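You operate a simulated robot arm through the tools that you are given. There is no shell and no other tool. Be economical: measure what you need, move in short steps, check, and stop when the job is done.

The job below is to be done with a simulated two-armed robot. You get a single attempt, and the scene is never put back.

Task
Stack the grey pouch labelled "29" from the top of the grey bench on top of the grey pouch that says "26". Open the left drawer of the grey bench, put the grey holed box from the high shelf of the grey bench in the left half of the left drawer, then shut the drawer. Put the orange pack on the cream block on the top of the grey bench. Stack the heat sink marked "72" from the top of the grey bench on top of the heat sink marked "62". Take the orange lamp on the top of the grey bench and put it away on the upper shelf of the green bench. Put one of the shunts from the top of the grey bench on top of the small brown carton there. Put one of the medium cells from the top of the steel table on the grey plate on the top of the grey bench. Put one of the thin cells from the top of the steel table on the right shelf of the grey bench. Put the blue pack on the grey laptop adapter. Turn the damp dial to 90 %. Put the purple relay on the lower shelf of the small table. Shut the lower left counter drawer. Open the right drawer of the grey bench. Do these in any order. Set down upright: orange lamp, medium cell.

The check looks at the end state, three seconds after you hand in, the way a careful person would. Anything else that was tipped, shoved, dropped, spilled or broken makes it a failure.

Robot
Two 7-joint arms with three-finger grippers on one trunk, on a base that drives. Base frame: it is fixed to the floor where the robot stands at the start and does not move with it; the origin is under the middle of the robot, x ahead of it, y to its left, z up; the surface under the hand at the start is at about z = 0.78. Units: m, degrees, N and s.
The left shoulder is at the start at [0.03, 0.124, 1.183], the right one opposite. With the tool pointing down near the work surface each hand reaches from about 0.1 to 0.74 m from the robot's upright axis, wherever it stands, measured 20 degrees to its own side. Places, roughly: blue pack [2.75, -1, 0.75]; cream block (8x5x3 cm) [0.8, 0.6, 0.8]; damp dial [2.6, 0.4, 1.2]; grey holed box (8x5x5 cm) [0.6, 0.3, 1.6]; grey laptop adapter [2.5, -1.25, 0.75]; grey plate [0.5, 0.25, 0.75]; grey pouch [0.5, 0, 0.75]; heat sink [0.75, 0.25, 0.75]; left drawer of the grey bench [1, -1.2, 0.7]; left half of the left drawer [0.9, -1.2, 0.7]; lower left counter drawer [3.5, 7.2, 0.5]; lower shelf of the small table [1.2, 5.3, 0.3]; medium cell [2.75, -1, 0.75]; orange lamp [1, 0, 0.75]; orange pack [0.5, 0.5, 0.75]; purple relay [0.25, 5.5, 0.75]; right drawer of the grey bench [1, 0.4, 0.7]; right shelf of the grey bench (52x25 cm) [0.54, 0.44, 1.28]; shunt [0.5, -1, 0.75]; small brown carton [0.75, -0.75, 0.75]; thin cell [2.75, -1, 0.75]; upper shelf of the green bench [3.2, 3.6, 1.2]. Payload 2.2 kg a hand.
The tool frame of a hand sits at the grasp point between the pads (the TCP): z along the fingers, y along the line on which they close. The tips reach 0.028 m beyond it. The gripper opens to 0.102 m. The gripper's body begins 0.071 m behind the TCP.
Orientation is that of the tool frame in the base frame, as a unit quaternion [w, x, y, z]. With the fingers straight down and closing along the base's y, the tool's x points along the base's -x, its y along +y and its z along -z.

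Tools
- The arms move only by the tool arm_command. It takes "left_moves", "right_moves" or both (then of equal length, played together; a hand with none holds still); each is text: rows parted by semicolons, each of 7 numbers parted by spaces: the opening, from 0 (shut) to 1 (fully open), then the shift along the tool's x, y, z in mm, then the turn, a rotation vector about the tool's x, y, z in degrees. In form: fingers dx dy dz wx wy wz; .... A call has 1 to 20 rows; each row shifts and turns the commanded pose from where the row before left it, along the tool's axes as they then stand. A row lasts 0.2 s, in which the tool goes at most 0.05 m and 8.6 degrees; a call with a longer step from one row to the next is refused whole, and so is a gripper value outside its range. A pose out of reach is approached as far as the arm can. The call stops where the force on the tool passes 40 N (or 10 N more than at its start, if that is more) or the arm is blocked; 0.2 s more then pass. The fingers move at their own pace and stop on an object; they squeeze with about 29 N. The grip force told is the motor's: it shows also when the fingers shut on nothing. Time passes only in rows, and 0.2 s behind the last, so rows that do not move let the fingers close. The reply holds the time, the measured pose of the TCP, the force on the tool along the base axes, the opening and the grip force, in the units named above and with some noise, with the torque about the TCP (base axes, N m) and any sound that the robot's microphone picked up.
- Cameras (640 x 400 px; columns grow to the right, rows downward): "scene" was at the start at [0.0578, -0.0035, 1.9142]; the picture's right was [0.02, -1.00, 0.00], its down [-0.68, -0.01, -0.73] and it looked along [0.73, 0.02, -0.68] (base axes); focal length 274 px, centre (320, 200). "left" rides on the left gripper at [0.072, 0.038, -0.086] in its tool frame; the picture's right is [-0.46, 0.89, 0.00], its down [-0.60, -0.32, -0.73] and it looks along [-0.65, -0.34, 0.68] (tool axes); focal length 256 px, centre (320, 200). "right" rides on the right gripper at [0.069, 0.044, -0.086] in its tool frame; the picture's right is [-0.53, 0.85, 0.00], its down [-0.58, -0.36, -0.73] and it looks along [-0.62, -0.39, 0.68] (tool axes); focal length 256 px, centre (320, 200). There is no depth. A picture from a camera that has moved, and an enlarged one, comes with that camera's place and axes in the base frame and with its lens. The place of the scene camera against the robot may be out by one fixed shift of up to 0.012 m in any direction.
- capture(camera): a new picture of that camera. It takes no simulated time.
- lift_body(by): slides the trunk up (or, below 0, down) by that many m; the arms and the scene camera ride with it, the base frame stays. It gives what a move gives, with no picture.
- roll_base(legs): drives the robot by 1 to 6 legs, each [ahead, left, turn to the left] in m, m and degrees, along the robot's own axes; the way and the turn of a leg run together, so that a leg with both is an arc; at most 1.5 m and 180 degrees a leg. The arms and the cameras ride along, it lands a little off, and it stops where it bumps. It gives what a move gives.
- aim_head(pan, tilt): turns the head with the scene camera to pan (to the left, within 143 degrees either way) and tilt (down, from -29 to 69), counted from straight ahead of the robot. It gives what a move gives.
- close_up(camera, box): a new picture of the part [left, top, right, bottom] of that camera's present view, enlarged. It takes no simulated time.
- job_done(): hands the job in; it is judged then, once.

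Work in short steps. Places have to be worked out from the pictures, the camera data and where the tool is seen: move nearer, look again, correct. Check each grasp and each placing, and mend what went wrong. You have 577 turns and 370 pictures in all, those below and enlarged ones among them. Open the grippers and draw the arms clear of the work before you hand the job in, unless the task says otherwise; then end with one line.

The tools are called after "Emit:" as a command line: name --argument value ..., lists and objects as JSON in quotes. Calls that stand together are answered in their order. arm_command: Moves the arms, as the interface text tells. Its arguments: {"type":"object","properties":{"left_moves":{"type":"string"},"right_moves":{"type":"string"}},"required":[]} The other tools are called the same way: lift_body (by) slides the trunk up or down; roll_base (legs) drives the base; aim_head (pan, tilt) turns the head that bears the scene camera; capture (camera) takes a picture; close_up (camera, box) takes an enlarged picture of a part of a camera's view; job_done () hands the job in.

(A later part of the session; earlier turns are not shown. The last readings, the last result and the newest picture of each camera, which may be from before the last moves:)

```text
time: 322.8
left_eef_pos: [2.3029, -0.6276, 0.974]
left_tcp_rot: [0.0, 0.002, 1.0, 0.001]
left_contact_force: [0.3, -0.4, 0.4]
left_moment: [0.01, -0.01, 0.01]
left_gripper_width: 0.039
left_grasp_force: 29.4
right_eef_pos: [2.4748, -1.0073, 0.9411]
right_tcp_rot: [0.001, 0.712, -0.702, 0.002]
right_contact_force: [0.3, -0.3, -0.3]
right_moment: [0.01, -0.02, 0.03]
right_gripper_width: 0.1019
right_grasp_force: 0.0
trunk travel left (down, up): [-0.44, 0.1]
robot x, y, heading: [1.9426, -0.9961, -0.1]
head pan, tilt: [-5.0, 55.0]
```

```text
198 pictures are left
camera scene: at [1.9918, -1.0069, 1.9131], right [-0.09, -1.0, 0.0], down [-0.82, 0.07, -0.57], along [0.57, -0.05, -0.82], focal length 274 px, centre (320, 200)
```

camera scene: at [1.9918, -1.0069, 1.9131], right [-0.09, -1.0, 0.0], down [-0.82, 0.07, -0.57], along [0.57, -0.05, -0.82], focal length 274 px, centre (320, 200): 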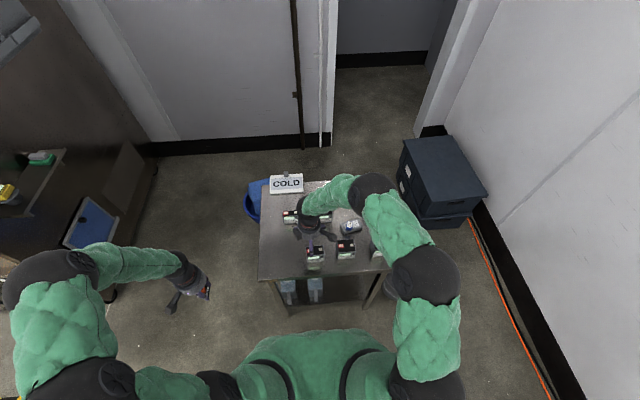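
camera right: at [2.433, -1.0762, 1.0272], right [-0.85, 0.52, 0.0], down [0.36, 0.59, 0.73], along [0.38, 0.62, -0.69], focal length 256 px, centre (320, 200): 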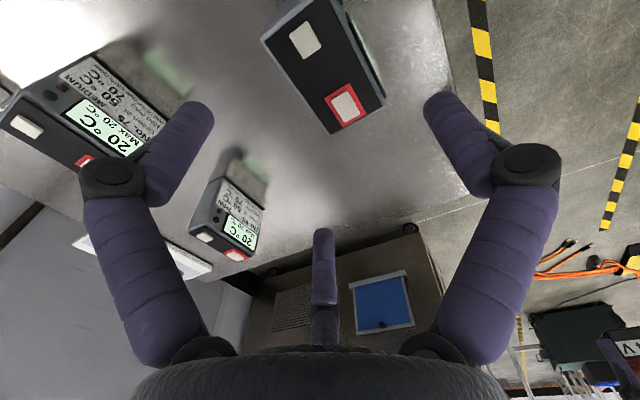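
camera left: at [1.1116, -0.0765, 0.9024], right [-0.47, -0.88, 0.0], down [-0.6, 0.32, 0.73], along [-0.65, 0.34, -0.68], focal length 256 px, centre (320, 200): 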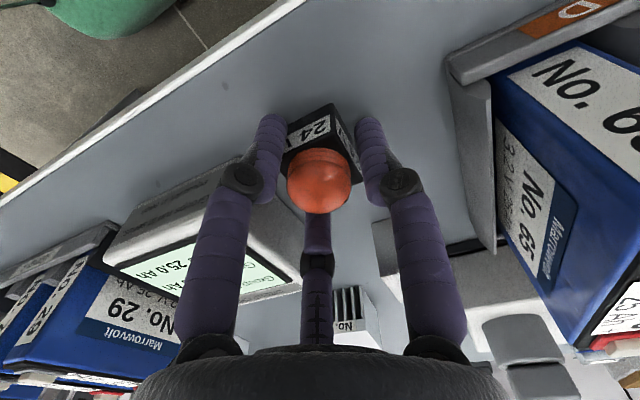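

Emit:
arm_command --right_moves "1 17 6 0 0 0 -2.6;1 0 0 40 0 0 0;1 0 0 0 0 0 0"

Emit:
capture --camera "right"

```text
time: 323.6
left_eef_pos: [2.3028, -0.6283, 0.9717]
left_tcp_rot: [0.0, 0.002, 1.0, 0.001]
left_contact_force: [-0.6, -0.7, -0.1]
left_moment: [0.05, 0.0, -0.03]
left_gripper_width: 0.0396
left_grasp_force: 29.0
right_eef_pos: [2.4693, -1.0254, 0.9016]
right_tcp_rot: [0.0, 0.728, -0.686, 0.002]
right_contact_force: [-0.8, -1.5, -0.1]
right_moment: [0.0, 0.0, 0.01]
right_gripper_width: 0.1021
right_grasp_force: 0.0
trunk travel left (down, up): [-0.44, 0.1]
robot x, y, heading: [1.9445, -0.999, 0.0]
head pan, tilt: [-5.0, 55.0]
```

```text
197 pictures are left
camera right: at [2.4287, -1.0963, 0.9887], right [-0.88, 0.48, 0.0], down [0.33, 0.6, 0.73], along [0.35, 0.64, -0.68], focal length 256 px, centre (320, 200)
```

right: 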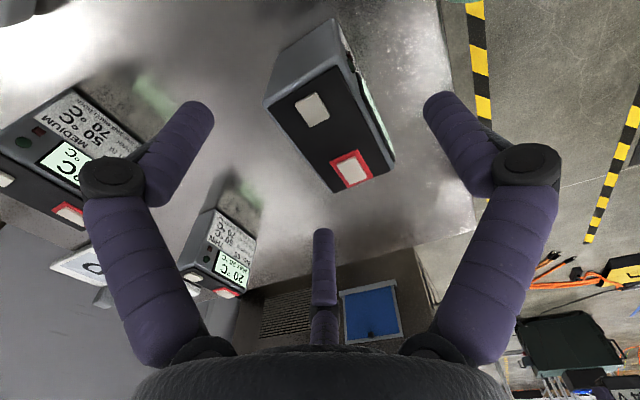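

Emit:
arm_command --right_moves "1 -5 0 30 0 0 0;1 0 0 26 0 0 0;1 0 0 0 0 0 0;0.5 0 0 0 0 0 0;0 0 0 0 0 0 0;0 0 0 0 0 0 0;0 0 0 0 0 0 0"

Emit:
capture --camera "right"

```text
time: 325.2
left_eef_pos: [2.3037, -0.6262, 0.972]
left_tcp_rot: [-0.001, 0.003, 1.0, 0.001]
left_contact_force: [0.5, -0.5, 0.1]
left_moment: [0.0, -0.02, -0.02]
left_gripper_width: 0.0395
left_grasp_force: 28.9
right_eef_pos: [2.4692, -1.0186, 0.8458]
right_tcp_rot: [0.001, 0.728, -0.685, 0.002]
right_contact_force: [1.0, 0.6, 5.2]
right_moment: [-0.01, 0.07, -0.01]
right_gripper_width: 0.0639
right_grasp_force: 29.5
trunk travel left (down, up): [-0.44, 0.1]
robot x, y, heading: [1.942, -0.9951, -0.1]
head pan, tilt: [-5.0, 55.0]
```

```text
196 pictures are left
camera right: at [2.4309, -1.0895, 0.9317], right [-0.88, 0.48, 0.0], down [0.33, 0.6, 0.73], along [0.35, 0.64, -0.68], focal length 256 px, centre (320, 200)
```

right: 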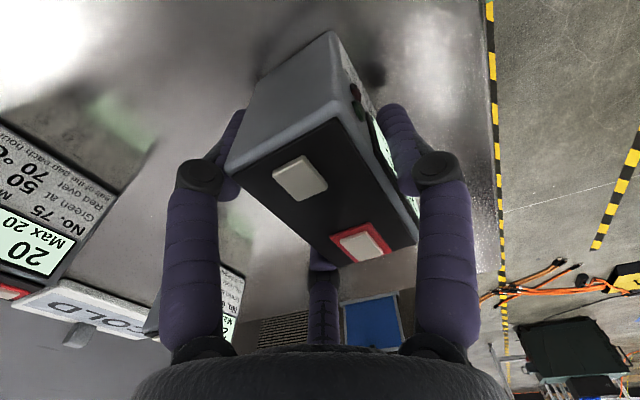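

Emit:
arm_command --right_moves "0 0 0 -15 0 0 0;0 0 0 -40 0 0 0;0 0 0 -45 0 0 0;0 0 0 -40 0 0 0;0 0 0 0 0 0 0"

Emit:
roll_base --legs '[[-0.3, 0, 0]]'

Emit:
capture --camera "scene"

```text
time: 326.4
left_eef_pos: [2.304, -0.6276, 0.9717]
left_tcp_rot: [-0.001, 0.002, 1.0, 0.001]
left_contact_force: [-0.2, 0.4, -0.1]
left_moment: [-0.03, 0.03, -0.04]
left_gripper_width: 0.0396
left_grasp_force: 29.1
right_eef_pos: [2.4717, -1.0188, 0.9848]
right_tcp_rot: [0.002, 0.729, -0.685, 0.0]
right_contact_force: [0.0, 0.3, -5.8]
right_moment: [0.01, -0.05, 0.03]
right_gripper_width: 0.0638
right_grasp_force: 29.1
trunk travel left (down, up): [-0.44, 0.1]
robot x, y, heading: [1.9454, -0.9956, -0.4]
head pan, tilt: [-5.0, 55.0]
```

```text
time: 328.4
left_eef_pos: [2.003, -0.6281, 0.972]
left_tcp_rot: [-0.001, 0.002, 1.0, 0.001]
left_contact_force: [0.1, -0.1, -0.7]
left_moment: [0.02, 0.01, 0.03]
left_gripper_width: 0.0393
left_grasp_force: 28.3
right_eef_pos: [2.169, -1.0187, 0.9848]
right_tcp_rot: [0.001, 0.728, -0.686, 0.001]
right_contact_force: [-0.5, 0.1, -3.9]
right_moment: [0.03, -0.03, -0.04]
right_gripper_width: 0.0637
right_grasp_force: 28.9
trunk travel left (down, up): [-0.44, 0.1]
robot x, y, heading: [1.6429, -0.9934, -0.2]
head pan, tilt: [-5.0, 55.0]
```

```text
195 pictures are left
camera scene: at [1.6893, -1.0065, 1.9131], right [-0.09, -1.0, 0.0], down [-0.82, 0.07, -0.57], along [0.57, -0.05, -0.82], focal length 274 px, centre (320, 200)
```

scene: 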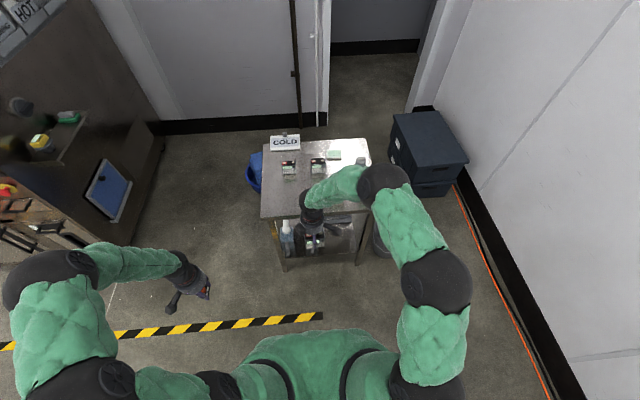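

Tuck both arms for the narrow gap.

Emit:
arm_command --right_moves "0 28 36 0 0 0 0;0 28 36 0 0 0 0;0 28 36 0 0 0 0;0 28 36 0 0 0 0;0 28 36 0 0 0 0;0 28 36 0 0 0 0;0 28 36 0 0 0 0;0 0 0 0 0 0 0" --left_moves "0 10 -30 0 0 0 0;0 10 -30 0 0 0 0;0 10 -30 0 0 0 0;0 10 -30 0 0 0 0;0 10 -30 0 0 0 0;0 10 -30 0 0 0 0;0 10 -20 0 0 0 0;0 0 0 0 0 0 0"

```text
time: 330.2
left_eef_pos: [1.9335, -0.8285, 0.9718]
left_tcp_rot: [-0.001, 0.003, 1.0, 0.001]
left_contact_force: [1.0, 1.1, -0.5]
left_moment: [-0.02, 0.03, 0.01]
left_gripper_width: 0.0393
left_grasp_force: 29.4
right_eef_pos: [1.9304, -1.229, 0.983]
right_tcp_rot: [0.001, 0.728, -0.685, 0.001]
right_contact_force: [1.0, 0.2, -4.9]
right_moment: [-0.01, -0.05, -0.02]
right_gripper_width: 0.0641
right_grasp_force: 29.1
trunk travel left (down, up): [-0.44, 0.1]
robot x, y, heading: [1.6428, -0.9931, -0.1]
head pan, tilt: [-5.0, 55.0]
```

Emit:
roll_base --legs '[[0.15, 0, 0], [0, 0, 90], [-0.96, 0, 0]]'

Emit:
aim_head --pan 120 --tilt 40

Emit:
capture --camera "scene"

```text
time: 340.0
left_eef_pos: [1.6082, -1.6549, 0.9724]
left_tcp_rot: [-0.002, -0.695, 0.719, 0.001]
left_contact_force: [-0.7, 0.0, 0.1]
left_moment: [-0.02, 0.02, 0.0]
left_gripper_width: 0.0396
left_grasp_force: 28.6
right_eef_pos: [2.0098, -1.6666, 0.9838]
right_tcp_rot: [0.0, 1.0, 0.015, 0.002]
right_contact_force: [0.9, 0.0, -5.0]
right_moment: [0.02, 0.05, 0.0]
right_gripper_width: 0.0637
right_grasp_force: 29.1
trunk travel left (down, up): [-0.44, 0.1]
robot x, y, heading: [1.7716, -1.9465, 88.4]
head pan, tilt: [-5.0, 55.0]
```

```text
time: 342.0
left_eef_pos: [1.6098, -1.6536, 0.9717]
left_tcp_rot: [0.0, -0.695, 0.719, 0.001]
left_contact_force: [-0.3, 0.5, -0.4]
left_moment: [-0.03, -0.02, -0.03]
left_gripper_width: 0.0395
left_grasp_force: 28.7
right_eef_pos: [2.009, -1.6649, 0.9843]
right_tcp_rot: [0.001, 1.0, 0.016, 0.002]
right_contact_force: [0.1, -0.1, -3.9]
right_moment: [0.02, 0.04, 0.01]
right_gripper_width: 0.0635
right_grasp_force: 28.7
trunk travel left (down, up): [-0.44, 0.1]
robot x, y, heading: [1.7671, -1.9447, 88.2]
head pan, tilt: [120.0, 40.0]
```

```text
194 pictures are left
camera scene: at [1.6962, -2.0217, 1.9338], right [-0.47, 0.88, 0.0], down [0.57, 0.3, -0.77], along [-0.67, -0.36, -0.64], focal length 274 px, centre (320, 200)
```

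scene: 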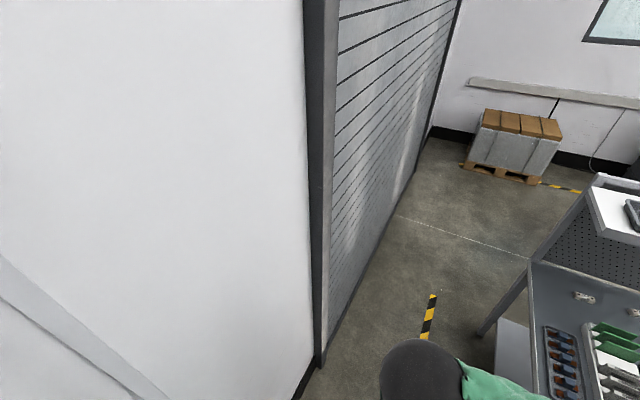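

Emit:
roll_base --legs '[[0, 0, 1.6], [-0.01, 1.15, 0], [0, 1.15, 0]]'

```text
time: 353.7
left_eef_pos: [-0.6967, -1.6225, 0.9722]
left_tcp_rot: [0.0, -0.694, 0.72, 0.001]
left_contact_force: [-0.4, -0.2, 0.5]
left_moment: [0.0, -0.01, -0.03]
left_gripper_width: 0.0395
left_grasp_force: 28.7
right_eef_pos: [-0.2963, -1.6353, 0.9831]
right_tcp_rot: [0.0, 1.0, 0.014, 0.001]
right_contact_force: [-0.3, 0.8, -6.4]
right_moment: [0.04, 0.01, 0.05]
right_gripper_width: 0.0636
right_grasp_force: 29.0
trunk travel left (down, up): [-0.44, 0.1]
robot x, y, heading: [-0.5393, -1.9151, 88.1]
head pan, tilt: [120.0, 40.0]
```

Emit:
roll_base --legs '[[1.1, 0, 0], [0, 0, -88], [0, 0.78, 0]]'

Emit:
aim_head --pan 10 --tilt 45

Emit:
capture --camera "scene"

```text
time: 366.9
left_eef_pos: [-0.1997, 0.1321, 0.973]
left_tcp_rot: [0.001, 0.009, 1.0, 0.001]
left_contact_force: [0.1, 0.0, -1.0]
left_moment: [0.01, -0.01, 0.01]
left_gripper_width: 0.0394
left_grasp_force: 28.6
right_eef_pos: [-0.2068, -0.2685, 0.9825]
right_tcp_rot: [0.003, 0.724, -0.69, 0.001]
right_contact_force: [-0.9, 0.0, -5.1]
right_moment: [0.0, -0.05, 0.02]
right_gripper_width: 0.0636
right_grasp_force: 28.8
trunk travel left (down, up): [-0.44, 0.1]
robot x, y, heading: [-0.4935, -0.0315, -0.6]
head pan, tilt: [120.0, 40.0]
```

```text
time: 368.8
left_eef_pos: [-0.1998, 0.131, 0.9719]
left_tcp_rot: [0.001, 0.008, 1.0, 0.001]
left_contact_force: [0.0, -0.2, 0.0]
left_moment: [0.01, 0.01, 0.01]
left_gripper_width: 0.0396
left_grasp_force: 29.1
right_eef_pos: [-0.2056, -0.268, 0.9833]
right_tcp_rot: [0.002, 0.723, -0.69, 0.001]
right_contact_force: [0.1, -0.4, -4.5]
right_moment: [0.01, -0.05, -0.02]
right_gripper_width: 0.0637
right_grasp_force: 29.1
trunk travel left (down, up): [-0.44, 0.1]
robot x, y, heading: [-0.4858, -0.0289, -1.1]
head pan, tilt: [10.0, 45.0]
```

```text
193 pictures are left
camera scene: at [-0.4351, -0.0226, 1.9265], right [0.16, -0.99, 0.0], down [-0.7, -0.11, -0.71], along [0.7, 0.11, -0.71], focal length 274 px, centre (320, 200)
```

scene: 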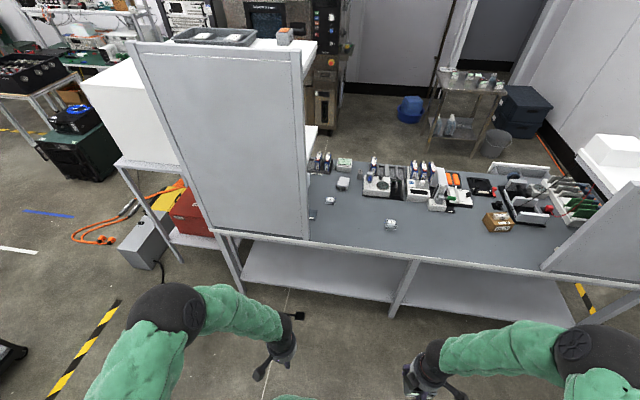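

Emit:
roll_base --legs '[[0.5, 0.0, 1]]'

Emit:
aim_head --pan 10 --tilt 60

Emit:
capture --camera "scene"

```text
time: 371.7
left_eef_pos: [0.2964, 0.1353, 0.9731]
left_tcp_rot: [0.0, -0.001, 1.0, 0.001]
left_contact_force: [-0.2, 0.7, -1.0]
left_moment: [0.02, 0.0, 0.0]
left_gripper_width: 0.0397
left_grasp_force: 29.3
right_eef_pos: [0.3002, -0.2652, 0.9834]
right_tcp_rot: [0.002, 0.73, -0.684, 0.002]
right_contact_force: [-0.3, 0.1, -5.5]
right_moment: [0.04, -0.02, -0.01]
right_gripper_width: 0.0636
right_grasp_force: 28.8
trunk travel left (down, up): [-0.44, 0.1]
robot x, y, heading: [0.0102, -0.0328, 0.5]
head pan, tilt: [10.0, 45.0]
```

```text
time: 372.5
left_eef_pos: [0.2974, 0.1361, 0.9725]
left_tcp_rot: [-0.001, -0.001, 1.0, 0.0]
left_contact_force: [0.3, 0.9, -1.0]
left_moment: [0.01, -0.01, -0.01]
left_gripper_width: 0.0392
left_grasp_force: 28.7
right_eef_pos: [0.2993, -0.2647, 0.9836]
right_tcp_rot: [0.001, 0.73, -0.683, 0.001]
right_contact_force: [0.2, -0.3, -5.1]
right_moment: [0.03, -0.03, -0.01]
right_gripper_width: 0.0636
right_grasp_force: 28.6
trunk travel left (down, up): [-0.44, 0.1]
robot x, y, heading: [0.0088, -0.0278, 0.4]
head pan, tilt: [10.0, 60.0]
```

```text
192 pictures are left
camera scene: at [0.0503, -0.0268, 1.9071], right [0.18, -0.98, 0.0], down [-0.85, -0.15, -0.5], along [0.49, 0.09, -0.87], focal length 274 px, centre (320, 200)
```

scene: 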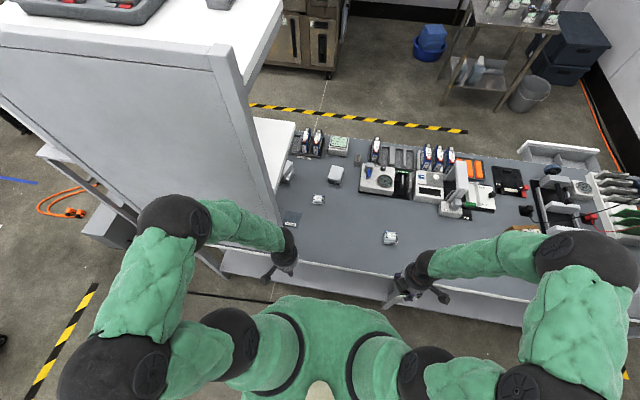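

Emit:
arm_command --left_moves "0 30 10 0 0 0 0;0 30 10 0 0 0 0;0 30 10 0 0 0 0;0 0 10 0 0 0 0;0 0 0 0 0 0 0;0 0 0 0 0 0 0;0 0 0 0 0 0 0;0 0 0 0 0 0 0;0 0 0 0 0 0 0" --right_moves "0 -20 -40 0 0 0 0;0 -25 -40 0 0 0 0;0 -35 -25 0 0 0 0;0 -40 -10 0 0 0 0;0 -40 -10 0 0 0 0;0 -40 -10 0 0 0 0;0 -40 -10 0 0 0 0;0 -40 -10 0 0 0 0;0 0 0 0 0 0 0"

Emit:
capture --camera "right"

Emit:
close_up --camera "scene" --box '[250, 150, 410, 250]'

```text
time: 374.5
left_eef_pos: [0.2071, 0.175, 0.9711]
left_tcp_rot: [-0.001, -0.001, 1.0, 0.001]
left_contact_force: [-0.1, 0.7, -0.4]
left_moment: [-0.02, -0.01, 0.01]
left_gripper_width: 0.0398
left_grasp_force: 29.1
right_eef_pos: [0.4349, 0.0225, 0.9823]
right_tcp_rot: [0.002, 0.73, -0.684, 0.001]
right_contact_force: [-0.2, -0.6, -4.8]
right_moment: [0.02, -0.09, -0.03]
right_gripper_width: 0.0636
right_grasp_force: 29.1
trunk travel left (down, up): [-0.44, 0.1]
robot x, y, heading: [0.0094, -0.0334, 0.4]
head pan, tilt: [10.0, 60.0]
```

```text
191 pictures are left
camera right: at [0.3971, -0.0488, 1.0685], right [-0.88, 0.48, 0.0], down [0.33, 0.6, 0.73], along [0.35, 0.64, -0.68], focal length 256 px, centre (320, 200)
```

right: 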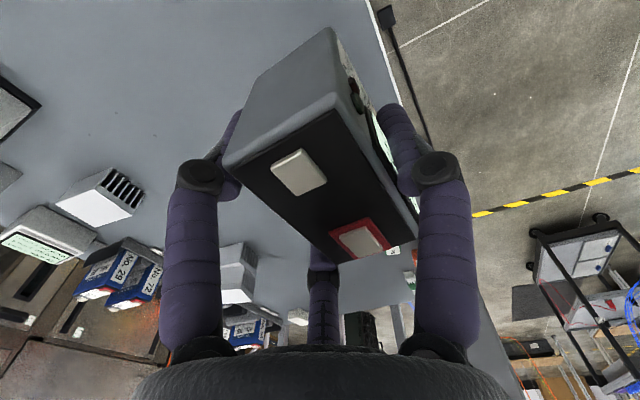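

```text
4.00 times, centred on (330, 200) of scene
camera zoom: at [0.0505, -0.028, 1.9071], right [0.18, -0.98, 0.0], down [-0.85, -0.15, -0.5], along [0.49, 0.09, -0.87], focal length 1095 px, centre (280, 200)
```

zoom: 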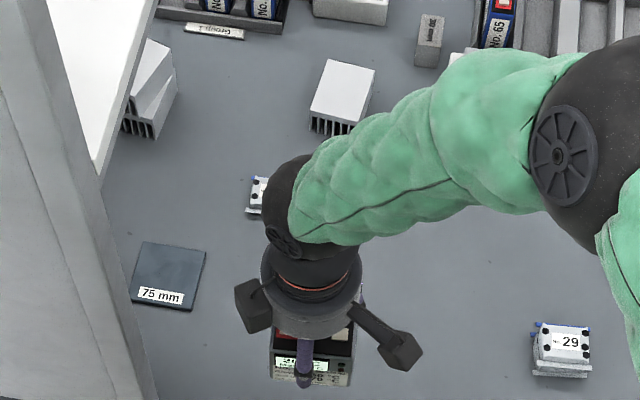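

Emit:
arm_command --right_moves "0 -29.4 -24 0 0 0 0;0 -29.4 -24 0 0 0 0;0 -29.4 -24 0 0 0 0;0 -29.4 -24 0 0 0 0;0 -29.4 -24 0 0 0 0;0 -29.4 -24 0 0 0 3.7;0 0 0 40 0 0 0;0 0 0 0 0 0 0"

Emit:
close_up --camera "scene" --box '[250, 150, 410, 250]'

Emit:
capture --camera "right"

```text
time: 376.3
left_eef_pos: [0.2116, 0.172, 0.9717]
left_tcp_rot: [-0.001, -0.001, 1.0, 0.004]
left_contact_force: [0.4, 0.1, 0.4]
left_moment: [-0.03, -0.02, 0.04]
left_gripper_width: 0.0395
left_grasp_force: 28.9
right_eef_pos: [0.5683, 0.2054, 0.9348]
right_tcp_rot: [-0.004, -0.707, 0.707, 0.002]
right_contact_force: [0.0, 0.3, -5.8]
right_moment: [0.0, -0.04, 0.0]
right_gripper_width: 0.0636
right_grasp_force: 29.3
trunk travel left (down, up): [-0.44, 0.1]
robot x, y, heading: [0.0087, -0.0289, 0.2]
head pan, tilt: [10.0, 60.0]
```

```text
4.00 times, centred on (330, 200) of scene
camera zoom: at [0.0566, -0.0334, 1.9068], right [0.18, -0.98, -0.01], down [-0.85, -0.15, -0.5], along [0.49, 0.09, -0.87], focal length 1095 px, centre (280, 200)
```

zoom: 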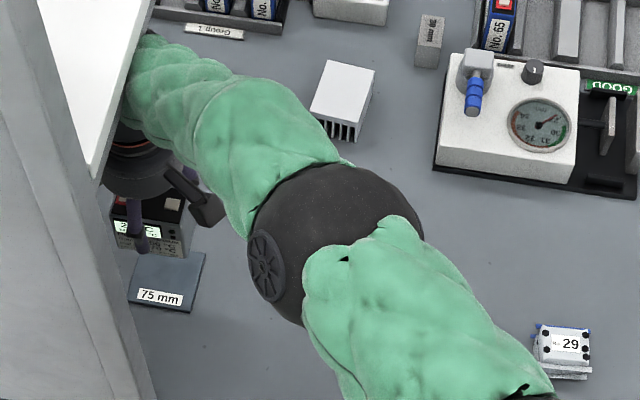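

```text
188 pictures are left
camera right: at [0.5251, 0.1372, 1.0212], right [-0.85, 0.53, 0.01], down [0.37, 0.58, 0.73], along [0.38, 0.62, -0.69], focal length 256 px, centre (320, 200)
```

right: 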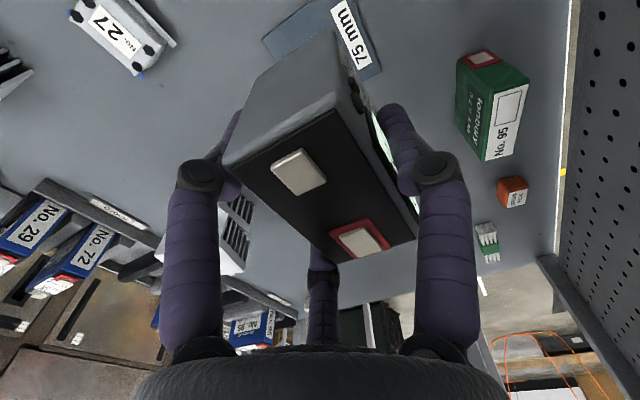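

Emit:
arm_command --right_moves "0 2 -2 40 0 0 0;0 0 0 40 0 0 0;0 0 0 5 0 0 0;0 0 0 0 0 0 0"

Emit:
close_up --camera "scene" --box '[250, 150, 410, 250]'

Emit:
capture --camera "right"

```text
time: 377.3
left_eef_pos: [0.2095, 0.1757, 0.9707]
left_tcp_rot: [-0.001, -0.001, 1.0, 0.001]
left_contact_force: [-0.1, 0.3, -0.1]
left_moment: [0.02, -0.02, -0.04]
left_gripper_width: 0.0398
left_grasp_force: 28.9
right_eef_pos: [0.5666, 0.2067, 0.8587]
right_tcp_rot: [0.001, 0.707, -0.707, 0.001]
right_contact_force: [-0.3, -0.2, -4.4]
right_moment: [0.0, -0.06, 0.0]
right_gripper_width: 0.0637
right_grasp_force: 29.7
right hand out of reach, approached as far as the arm can: row 3
trunk travel left (down, up): [-0.44, 0.1]
robot x, y, heading: [0.0079, -0.0319, 0.1]
head pan, tilt: [10.0, 60.0]
```

```text
4.00 times, centred on (330, 200) of scene
camera zoom: at [0.0517, -0.0267, 1.9071], right [0.18, -0.98, 0.0], down [-0.85, -0.15, -0.5], along [0.49, 0.09, -0.87], focal length 1095 px, centre (280, 200)
```

zoom: 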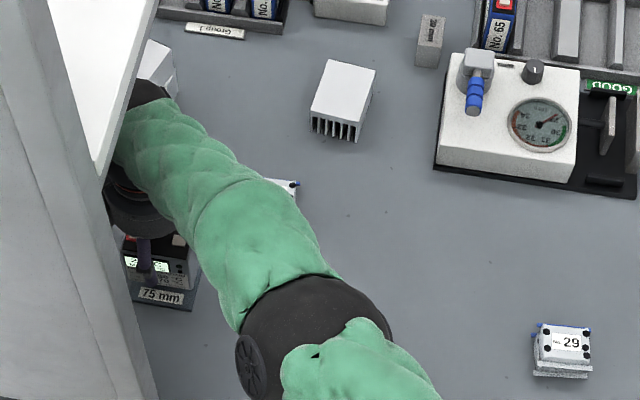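

```text
186 pictures are left
camera right: at [0.5228, 0.1382, 0.9432], right [-0.85, 0.53, 0.0], down [0.36, 0.58, 0.73], along [0.39, 0.62, -0.68], focal length 256 px, centre (320, 200)
```

right: 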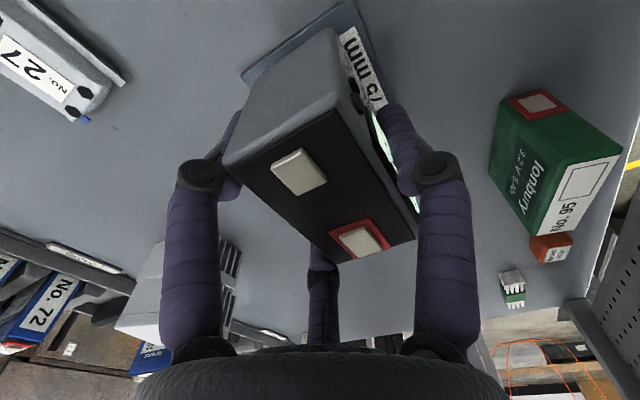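

Emit:
lift_body --by -0.016

Emit:
close_up --camera "scene" --box '[260, 190, 320, 228]'

```text
time: 377.9
left_eef_pos: [0.2084, 0.1748, 0.9544]
left_tcp_rot: [0.0, -0.002, 1.0, 0.001]
left_contact_force: [-0.1, -0.2, 0.5]
left_moment: [0.01, -0.02, -0.03]
left_gripper_width: 0.0394
left_grasp_force: 29.1
right_eef_pos: [0.5665, 0.2069, 0.8398]
right_tcp_rot: [0.001, 0.708, -0.707, 0.002]
right_contact_force: [-0.3, -0.2, -4.7]
right_moment: [0.06, -0.05, 0.01]
right_gripper_width: 0.0638
right_grasp_force: 28.6
trunk travel left (down, up): [-0.424, 0.116]
robot x, y, heading: [0.0096, -0.0366, 0.3]
head pan, tilt: [10.0, 60.0]
```

```text
10.53 times, centred on (290, 209) of scene
camera zoom: at [0.0504, -0.0265, 1.891], right [0.18, -0.98, 0.0], down [-0.85, -0.15, -0.5], along [0.49, 0.09, -0.87], focal length 2881 px, centre (636, 105)
```

zoom: 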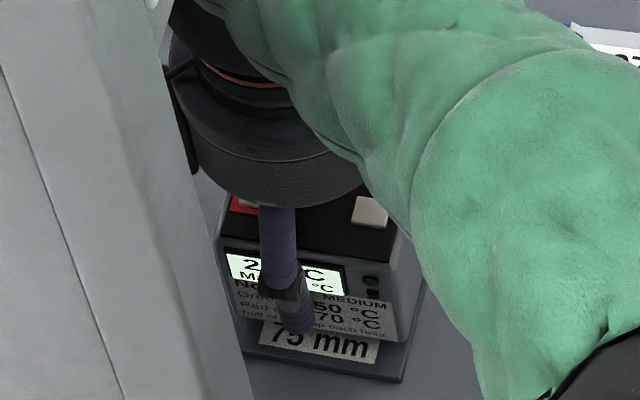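

Emit:
lift_body --by -0.003

Emit:
lift_body --by -0.002

```text
time: 378.5
left_eef_pos: [0.2085, 0.1754, 0.9516]
left_tcp_rot: [-0.001, -0.001, 1.0, 0.001]
left_contact_force: [0.2, -0.7, -0.6]
left_moment: [-0.04, 0.0, -0.02]
left_gripper_width: 0.0396
left_grasp_force: 28.6
right_eef_pos: [0.5652, 0.2059, 0.8368]
right_tcp_rot: [0.001, 0.708, -0.707, 0.002]
right_contact_force: [0.4, 0.4, -5.1]
right_moment: [0.04, -0.05, 0.0]
right_gripper_width: 0.0639
right_grasp_force: 28.9
trunk travel left (down, up): [-0.421, 0.119]
robot x, y, heading: [0.0071, -0.034, 0.4]
head pan, tilt: [10.0, 60.0]
```

```text
time: 379.0
left_eef_pos: [0.2084, 0.1752, 0.9496]
left_tcp_rot: [-0.001, -0.001, 1.0, 0.001]
left_contact_force: [-1.1, -0.2, -0.7]
left_moment: [0.01, -0.02, 0.0]
left_gripper_width: 0.0394
left_grasp_force: 28.9
right_eef_pos: [0.5657, 0.2069, 0.8364]
right_tcp_rot: [0.003, 0.708, -0.706, 0.002]
right_contact_force: [0.2, 0.4, -5.5]
right_moment: [0.03, -0.08, -0.02]
right_gripper_width: 0.0637
right_grasp_force: 28.8
trunk travel left (down, up): [-0.419, 0.121]
robot x, y, heading: [0.0097, -0.0291, 0.4]
head pan, tilt: [10.0, 60.0]
```

Emit:
lift_body --by -0.003

Emit:
close_up --camera "right" --box '[200, 0, 460, 160]'

```text
time: 379.5
left_eef_pos: [0.209, 0.1748, 0.9465]
left_tcp_rot: [0.0, 0.0, 1.0, 0.0]
left_contact_force: [0.7, -0.3, -0.5]
left_moment: [0.01, 0.02, 0.01]
left_gripper_width: 0.0395
left_grasp_force: 28.8
right_eef_pos: [0.5654, 0.2065, 0.8327]
right_tcp_rot: [0.001, 0.708, -0.706, 0.002]
right_contact_force: [0.4, 0.0, -3.3]
right_moment: [-0.01, 0.03, -0.01]
right_gripper_width: 0.0639
right_grasp_force: 28.9
trunk travel left (down, up): [-0.416, 0.124]
robot x, y, heading: [0.0108, -0.0334, 0.1]
head pan, tilt: [10.0, 60.0]
```

```text
2.46 times, centred on (330, 80) of right
camera zoom: at [0.5222, 0.1382, 0.9192], right [-0.85, 0.53, 0.0], down [0.36, 0.58, 0.73], along [0.39, 0.62, -0.68], focal length 630 px, centre (295, 495)
```

zoom: 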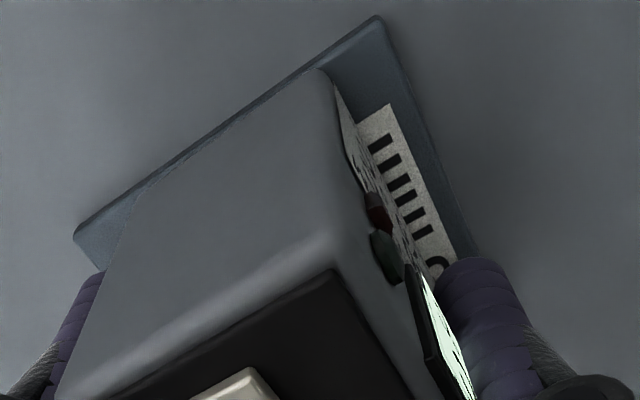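

Emit:
lift_body --by -0.002

Emit:
arm_command --right_moves "0.75 0 0 0 0 0 0;0.9 0 0 0 0 0 0;0.9 0 0 0 0 0 0;0.9 0 0 0 0 0 0"

Emit:
lift_body --by 0.1

Emit:
close_up --camera "scene" --box '[250, 180, 340, 236]'

```text
time: 380.0
left_eef_pos: [0.2091, 0.1745, 0.9443]
left_tcp_rot: [0.0, 0.0, 1.0, 0.0]
left_contact_force: [-0.2, -0.7, -0.4]
left_moment: [-0.01, 0.03, -0.04]
left_gripper_width: 0.0399
left_grasp_force: 28.8
right_eef_pos: [0.5663, 0.2077, 0.8316]
right_tcp_rot: [0.001, 0.708, -0.707, 0.001]
right_contact_force: [-3.0, -1.9, 6.1]
right_moment: [-0.32, 0.46, 0.0]
right_gripper_width: 0.0639
right_grasp_force: 28.9
trunk travel left (down, up): [-0.414, 0.126]
robot x, y, heading: [0.0131, -0.0344, -0.0]
head pan, tilt: [10.0, 60.0]
```

```text
time: 381.0
left_eef_pos: [0.2091, 0.1751, 0.945]
left_tcp_rot: [0.0, -0.001, 1.0, 0.0]
left_contact_force: [-0.1, -0.3, 0.1]
left_moment: [-0.01, 0.0, 0.0]
left_gripper_width: 0.0396
left_grasp_force: 29.2
right_eef_pos: [0.5657, 0.2077, 0.8318]
right_tcp_rot: [0.001, 0.708, -0.706, 0.001]
right_contact_force: [-0.3, -1.0, -0.3]
right_moment: [0.01, 0.05, -0.01]
right_gripper_width: 0.0917
right_grasp_force: 0.0
trunk travel left (down, up): [-0.414, 0.126]
robot x, y, heading: [0.0104, -0.0324, 0.5]
head pan, tilt: [10.0, 60.0]
```

```text
time: 382.4
left_eef_pos: [0.2094, 0.1748, 1.0443]
left_tcp_rot: [0.0, -0.001, 1.0, 0.002]
left_contact_force: [-0.6, -0.4, -0.5]
left_moment: [0.0, 0.01, -0.01]
left_gripper_width: 0.0394
left_grasp_force: 28.8
right_eef_pos: [0.5663, 0.206, 0.9313]
right_tcp_rot: [0.002, 0.708, -0.706, 0.001]
right_contact_force: [0.7, -0.5, -0.9]
right_moment: [0.04, -0.03, 0.02]
right_gripper_width: 0.0915
right_grasp_force: 0.0
trunk travel left (down, up): [-0.514, 0.026]
robot x, y, heading: [0.0131, -0.0328, 0.6]
head pan, tilt: [10.0, 60.0]
```

```text
7.11 times, centred on (295, 208) of scene
camera zoom: at [0.0507, -0.0262, 1.9809], right [0.18, -0.98, 0.0], down [-0.85, -0.15, -0.5], along [0.49, 0.09, -0.87], focal length 1946 px, centre (498, 143)
```

zoom: 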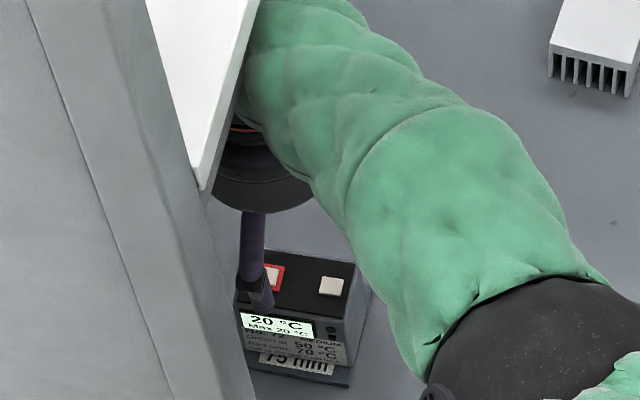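

Cell placed upright on the plate. Withdraw the right arm sideways (−y) and back.

Emit:
arm_command --right_moves "1 40 0 0 0 0 0;1 40 0 0 0 0 0;1 40 10 0 0 0 0;1 40 20 0 0 0 0;1 40 20 0 0 0 0;1 40 20 0 0 0 0;1 40 20 0 0 0 0;1 40 20 0 0 0 0;1 40 20 0 0 0 0;1 0 40 0 0 0 0;1 0 40 0 0 0 0;1 0 30 0 0 0 0;1 0 0 0 0 0 0"

Emit:
close_up --camera "scene" --box '[230, 120, 390, 240]'

```text
time: 385.1
left_eef_pos: [0.2098, 0.1751, 1.0445]
left_tcp_rot: [0.0, -0.001, 1.0, 0.0]
left_contact_force: [0.0, 0.4, -0.1]
left_moment: [0.01, 0.0, 0.0]
left_gripper_width: 0.0394
left_grasp_force: 29.2
right_eef_pos: [0.3267, -0.1534, 0.9333]
right_tcp_rot: [0.002, 0.707, -0.707, 0.001]
right_contact_force: [0.0, -0.1, 0.8]
right_moment: [-0.02, 0.0, -0.02]
right_gripper_width: 0.1022
right_grasp_force: 0.1
trunk travel left (down, up): [-0.514, 0.026]
robot x, y, heading: [0.0117, -0.0318, 0.4]
head pan, tilt: [10.0, 60.0]
```

```text
3.33 times, centred on (310, 180) of scene
camera zoom: at [0.0515, -0.0262, 1.981], right [0.18, -0.98, 0.0], down [-0.85, -0.15, -0.5], along [0.49, 0.09, -0.87], focal length 912 px, centre (353, 267)
```

zoom: 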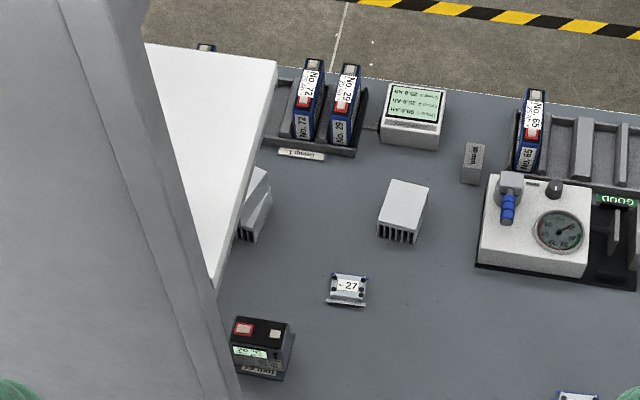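

Now the northern trip with the lamp. Back up a little and look left along the path.

Emit:
roll_base --legs '[[-0.1, 0, 0]]'

Emit:
aim_head --pan 85 --tilt 30

Emit:
capture --camera "scene"

```text
time: 386.3
left_eef_pos: [0.1089, 0.1749, 1.046]
left_tcp_rot: [0.0, -0.001, 1.0, 0.001]
left_contact_force: [-0.8, 1.3, -1.1]
left_moment: [-0.01, 0.01, -0.03]
left_gripper_width: 0.0394
left_grasp_force: 28.9
right_eef_pos: [0.2267, -0.1543, 0.9334]
right_tcp_rot: [0.0, 0.708, -0.706, 0.002]
right_contact_force: [0.6, -1.0, 0.4]
right_moment: [0.0, 0.0, 0.01]
right_gripper_width: 0.1018
right_grasp_force: 0.0
trunk travel left (down, up): [-0.514, 0.026]
robot x, y, heading: [-0.0885, -0.0351, 0.2]
head pan, tilt: [10.0, 60.0]
```

```text
time: 387.8
left_eef_pos: [0.1088, 0.1743, 1.0441]
left_tcp_rot: [0.0, -0.001, 1.0, 0.001]
left_contact_force: [0.2, -0.5, -0.4]
left_moment: [0.01, 0.0, 0.02]
left_gripper_width: 0.0398
left_grasp_force: 29.1
right_eef_pos: [0.2265, -0.154, 0.9324]
right_tcp_rot: [0.001, 0.707, -0.707, 0.001]
right_contact_force: [0.0, -0.2, 0.0]
right_moment: [0.0, -0.02, -0.02]
right_gripper_width: 0.1022
right_grasp_force: 0.3
trunk travel left (down, up): [-0.514, 0.026]
robot x, y, heading: [-0.0875, -0.0337, 0.4]
head pan, tilt: [85.0, 30.0]
```

```text
181 pictures are left
camera scene: at [-0.1076, 0.0512, 2.0231], right [1.0, -0.08, 0.0], down [-0.04, -0.5, -0.87], along [0.07, 0.86, -0.5], focal length 274 px, centre (320, 200)
```

scene: 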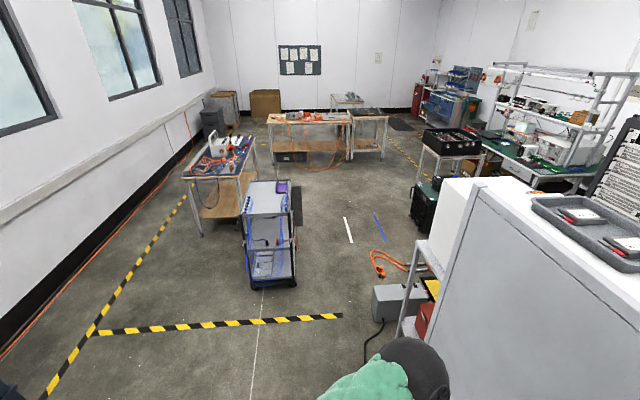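

Emit:
roll_base --legs '[[0.02, 1.3, 0]]'

Emit:
capture --camera "scene"

```text
time: 394.3
left_eef_pos: [0.1308, 1.4799, 1.0441]
left_tcp_rot: [0.0, 0.003, 1.0, 0.001]
left_contact_force: [0.7, -1.3, 0.0]
left_moment: [0.03, -0.02, -0.02]
left_gripper_width: 0.0394
left_grasp_force: 29.0
right_eef_pos: [0.2464, 1.1513, 0.9333]
right_tcp_rot: [-0.002, -0.705, 0.709, -0.002]
right_contact_force: [-0.2, -0.2, 0.4]
right_moment: [0.0, -0.03, 0.01]
right_gripper_width: 0.1022
right_grasp_force: 0.0
trunk travel left (down, up): [-0.514, 0.026]
robot x, y, heading: [-0.0696, 1.2731, -0.5]
head pan, tilt: [85.0, 30.0]
```

```text
180 pictures are left
camera scene: at [-0.0867, 1.3595, 2.0231], right [1.0, -0.09, 0.0], down [-0.05, -0.5, -0.87], along [0.08, 0.86, -0.5], focal length 274 px, centre (320, 200)
```

scene: 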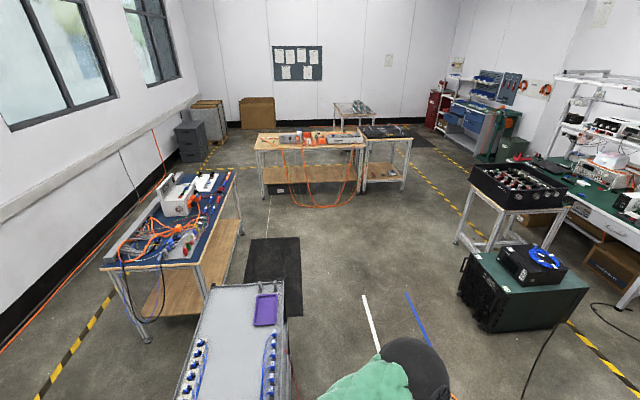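

Emit:
roll_base --legs '[[0.2, 0.15, 0.5], [0, 0.7, 0]]'

Emit:
aim_head --pan 30 --tilt 30

Emit:
capture --camera "scene"

```text
time: 399.6
left_eef_pos: [0.3305, 2.3214, 1.0459]
left_tcp_rot: [0.0, 0.005, 1.0, 0.001]
left_contact_force: [0.0, 0.3, -1.1]
left_moment: [0.01, -0.02, -0.01]
left_gripper_width: 0.0396
left_grasp_force: 29.6
right_eef_pos: [0.4458, 1.9921, 0.9316]
right_tcp_rot: [-0.002, -0.703, 0.711, -0.002]
right_contact_force: [-0.4, -0.2, 0.9]
right_moment: [0.0, 0.01, 0.0]
right_gripper_width: 0.1021
right_grasp_force: 0.1
trunk travel left (down, up): [-0.514, 0.026]
robot x, y, heading: [0.1281, 2.1174, -0.7]
head pan, tilt: [85.0, 30.0]
```

```text
time: 400.8
left_eef_pos: [0.3312, 2.3222, 1.0452]
left_tcp_rot: [0.0, 0.005, 1.0, 0.001]
left_contact_force: [0.1, -0.4, -0.1]
left_moment: [-0.02, -0.03, 0.03]
left_gripper_width: 0.0394
left_grasp_force: 28.8
right_eef_pos: [0.4448, 1.9916, 0.932]
right_tcp_rot: [-0.002, -0.703, 0.711, -0.001]
right_contact_force: [0.1, -0.4, -0.2]
right_moment: [0.0, 0.02, -0.01]
right_gripper_width: 0.102
right_grasp_force: 0.1
trunk travel left (down, up): [-0.514, 0.026]
robot x, y, heading: [0.1311, 2.1169, -0.6]
head pan, tilt: [30.0, 30.0]
```

```text
179 pictures are left
camera scene: at [0.1835, 2.155, 2.0231], right [0.49, -0.87, 0.0], down [-0.43, -0.25, -0.87], along [0.75, 0.43, -0.5], focal length 274 px, centre (320, 200)
```

scene: 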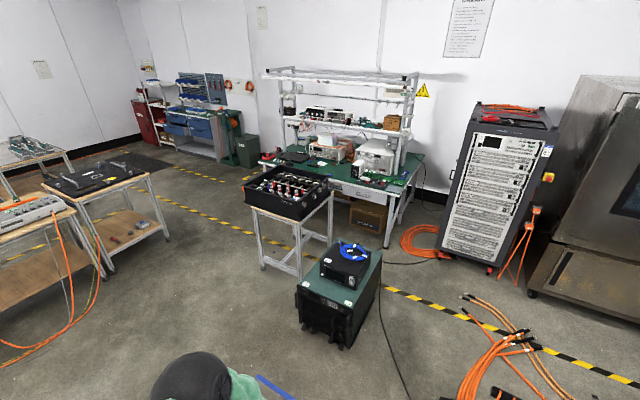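

Emit:
close_up --camera "scene" --box '[250, 55, 450, 180]'

```text
3.20 times, centred on (350, 118) of scene
camera zoom: at [0.1835, 2.155, 2.0231], right [0.49, -0.87, 0.0], down [-0.43, -0.25, -0.87], along [0.75, 0.43, -0.5], focal length 876 px, centre (224, 464)
```

zoom: 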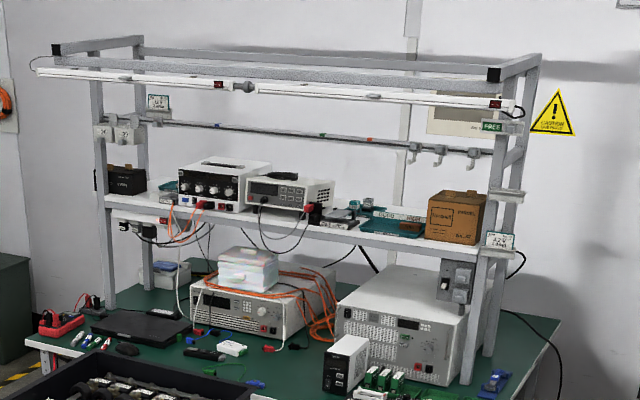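

Clear view. Go to y≈4.33, then forward to the green bench.

Emit:
roll_base --legs '[[0.1, 1.1, 0], [0, 1.1, 0.6], [1.3, 0, 0]]'

Emit:
aim_head --pan 0 --tilt 25

Emit:
capture --camera "scene"

```text
time: 417.9
left_eef_pos: [1.7318, 4.5289, 1.043]
left_tcp_rot: [0.0, 0.004, 1.0, 0.001]
left_contact_force: [0.4, -0.3, 0.1]
left_moment: [-0.02, -0.02, -0.01]
left_gripper_width: 0.0392
left_grasp_force: 28.7
right_eef_pos: [1.8474, 4.1982, 0.9324]
right_tcp_rot: [-0.002, -0.704, 0.71, -0.002]
right_contact_force: [0.4, 0.0, -0.6]
right_moment: [0.03, 0.0, 0.0]
right_gripper_width: 0.1019
right_grasp_force: 0.0
trunk travel left (down, up): [-0.514, 0.026]
robot x, y, heading: [1.5337, 4.32, -0.1]
head pan, tilt: [30.0, 30.0]
```

```text
time: 418.8
left_eef_pos: [1.7329, 4.5285, 1.0453]
left_tcp_rot: [0.001, 0.004, 1.0, 0.001]
left_contact_force: [0.6, 0.3, 0.2]
left_moment: [0.01, -0.03, -0.01]
left_gripper_width: 0.0397
left_grasp_force: 28.8
right_eef_pos: [1.8475, 4.1985, 0.9331]
right_tcp_rot: [-0.002, -0.704, 0.71, -0.001]
right_contact_force: [0.1, 0.2, -0.1]
right_moment: [-0.03, -0.01, 0.0]
right_gripper_width: 0.1019
right_grasp_force: 0.1
trunk travel left (down, up): [-0.514, 0.026]
robot x, y, heading: [1.5316, 4.3193, -0.1]
head pan, tilt: [0.0, 25.0]
```

```text
177 pictures are left
camera scene: at [1.5984, 4.3167, 2.0311], right [-0.01, -1.0, 0.0], down [-0.42, 0.0, -0.91], along [0.91, 0.0, -0.42], focal length 274 px, centre (320, 200)
```

scene: 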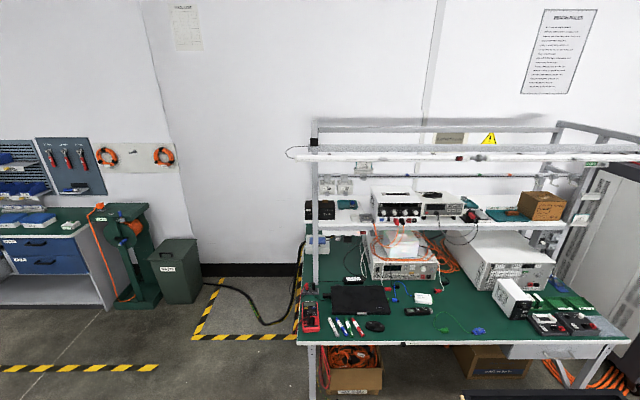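

Emit:
close_up --camera "scene" --box '[290, 270, 510, 370]'

Emit:
close_up --camera "scene" --box '[300, 160, 460, 260]'

```text
2.91 times, centred on (400, 320) of scene
camera zoom: at [1.5984, 4.3167, 2.0311], right [-0.01, -1.0, 0.0], down [-0.42, 0.0, -0.91], along [0.91, 0.0, -0.42], focal length 796 px, centre (87, -149)
```

zoom: 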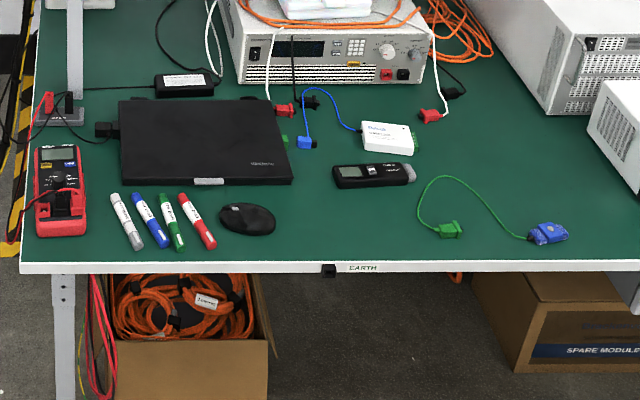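

```text
4.00 times, centred on (380, 210) of scene
camera zoom: at [1.5984, 4.3167, 2.0311], right [-0.01, -1.0, 0.0], down [-0.42, 0.0, -0.91], along [0.91, 0.0, -0.42], focal length 1095 px, centre (80, 160)
```

zoom: 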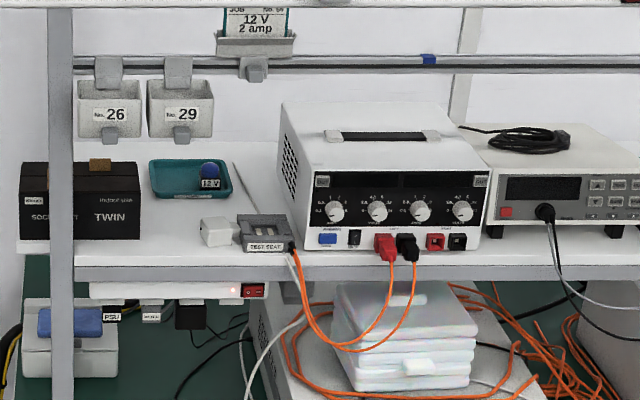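

The upper shelf has a free spot in front of the teal tray (y≈4.18). I'll need to regrasp the lamp horizontally: set it first on the free front area of the green bench. Tuck the right hand and drive in.

Emit:
arm_command --right_moves "0.5 30 15 -30 0 0 0;0.5 30 15 -30 0 0 0;0.5 35 15 -30 0 0 0;0.5 35 15 -10 0 0 0;0.5 0 0 0 0 0 0"

Emit:
roll_base --legs '[[0.3, -0.23, 0], [0.35, 0, 0]]'

Emit:
aim_head --pan 5 --tilt 55

Emit:
capture --camera "scene"

```text
time: 420.0
left_eef_pos: [1.7331, 4.527, 1.0454]
left_tcp_rot: [-0.001, 0.004, 1.0, 0.001]
left_contact_force: [-0.8, 0.3, -1.1]
left_moment: [0.02, 0.04, -0.02]
left_gripper_width: 0.0396
left_grasp_force: 28.9
right_eef_pos: [1.7864, 4.0685, 1.0329]
right_tcp_rot: [-0.003, -0.704, 0.71, -0.002]
right_contact_force: [-0.4, 0.8, 0.8]
right_moment: [-0.03, 0.0, 0.0]
right_gripper_width: 0.0509
right_grasp_force: 0.1
trunk travel left (down, up): [-0.514, 0.026]
robot x, y, heading: [1.5304, 4.3221, -0.4]
head pan, tilt: [0.0, 25.0]
```

```text
time: 424.2
left_eef_pos: [2.3748, 4.3049, 1.0444]
left_tcp_rot: [-0.001, 0.001, 1.0, 0.001]
left_contact_force: [-0.6, -0.4, -0.7]
left_moment: [-0.03, 0.02, 0.03]
left_gripper_width: 0.0397
left_grasp_force: 28.5
right_eef_pos: [2.4324, 3.8474, 1.0336]
right_tcp_rot: [0.001, 0.707, -0.707, 0.002]
right_contact_force: [0.3, 0.6, -0.3]
right_moment: [0.05, 0.02, 0.02]
right_gripper_width: 0.0509
right_grasp_force: 0.0
trunk travel left (down, up): [-0.514, 0.026]
robot x, y, heading: [2.1742, 4.0944, 0.0]
head pan, tilt: [0.0, 25.0]
```

```text
time: 425.2
left_eef_pos: [2.3743, 4.3047, 1.0455]
left_tcp_rot: [0.0, 0.001, 1.0, 0.001]
left_contact_force: [0.1, 0.3, -0.7]
left_moment: [0.02, 0.0, -0.02]
left_gripper_width: 0.0395
left_grasp_force: 28.5
right_eef_pos: [2.4321, 3.8472, 1.0336]
right_tcp_rot: [-0.001, -0.707, 0.707, -0.001]
right_contact_force: [0.2, -1.6, -0.6]
right_moment: [-0.01, 0.02, -0.04]
right_gripper_width: 0.051
right_grasp_force: 0.0
trunk travel left (down, up): [-0.514, 0.026]
robot x, y, heading: [2.1756, 4.098, 0.3]
head pan, tilt: [5.0, 55.0]
```

```text
174 pictures are left
camera scene: at [2.2223, 4.0988, 1.9872], right [0.09, -1.0, 0.0], down [-0.82, -0.07, -0.57], along [0.57, 0.05, -0.82], focal length 274 px, centre (320, 200)
```

scene: 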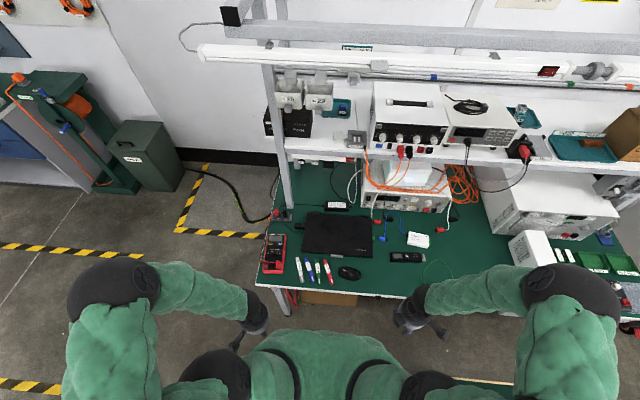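

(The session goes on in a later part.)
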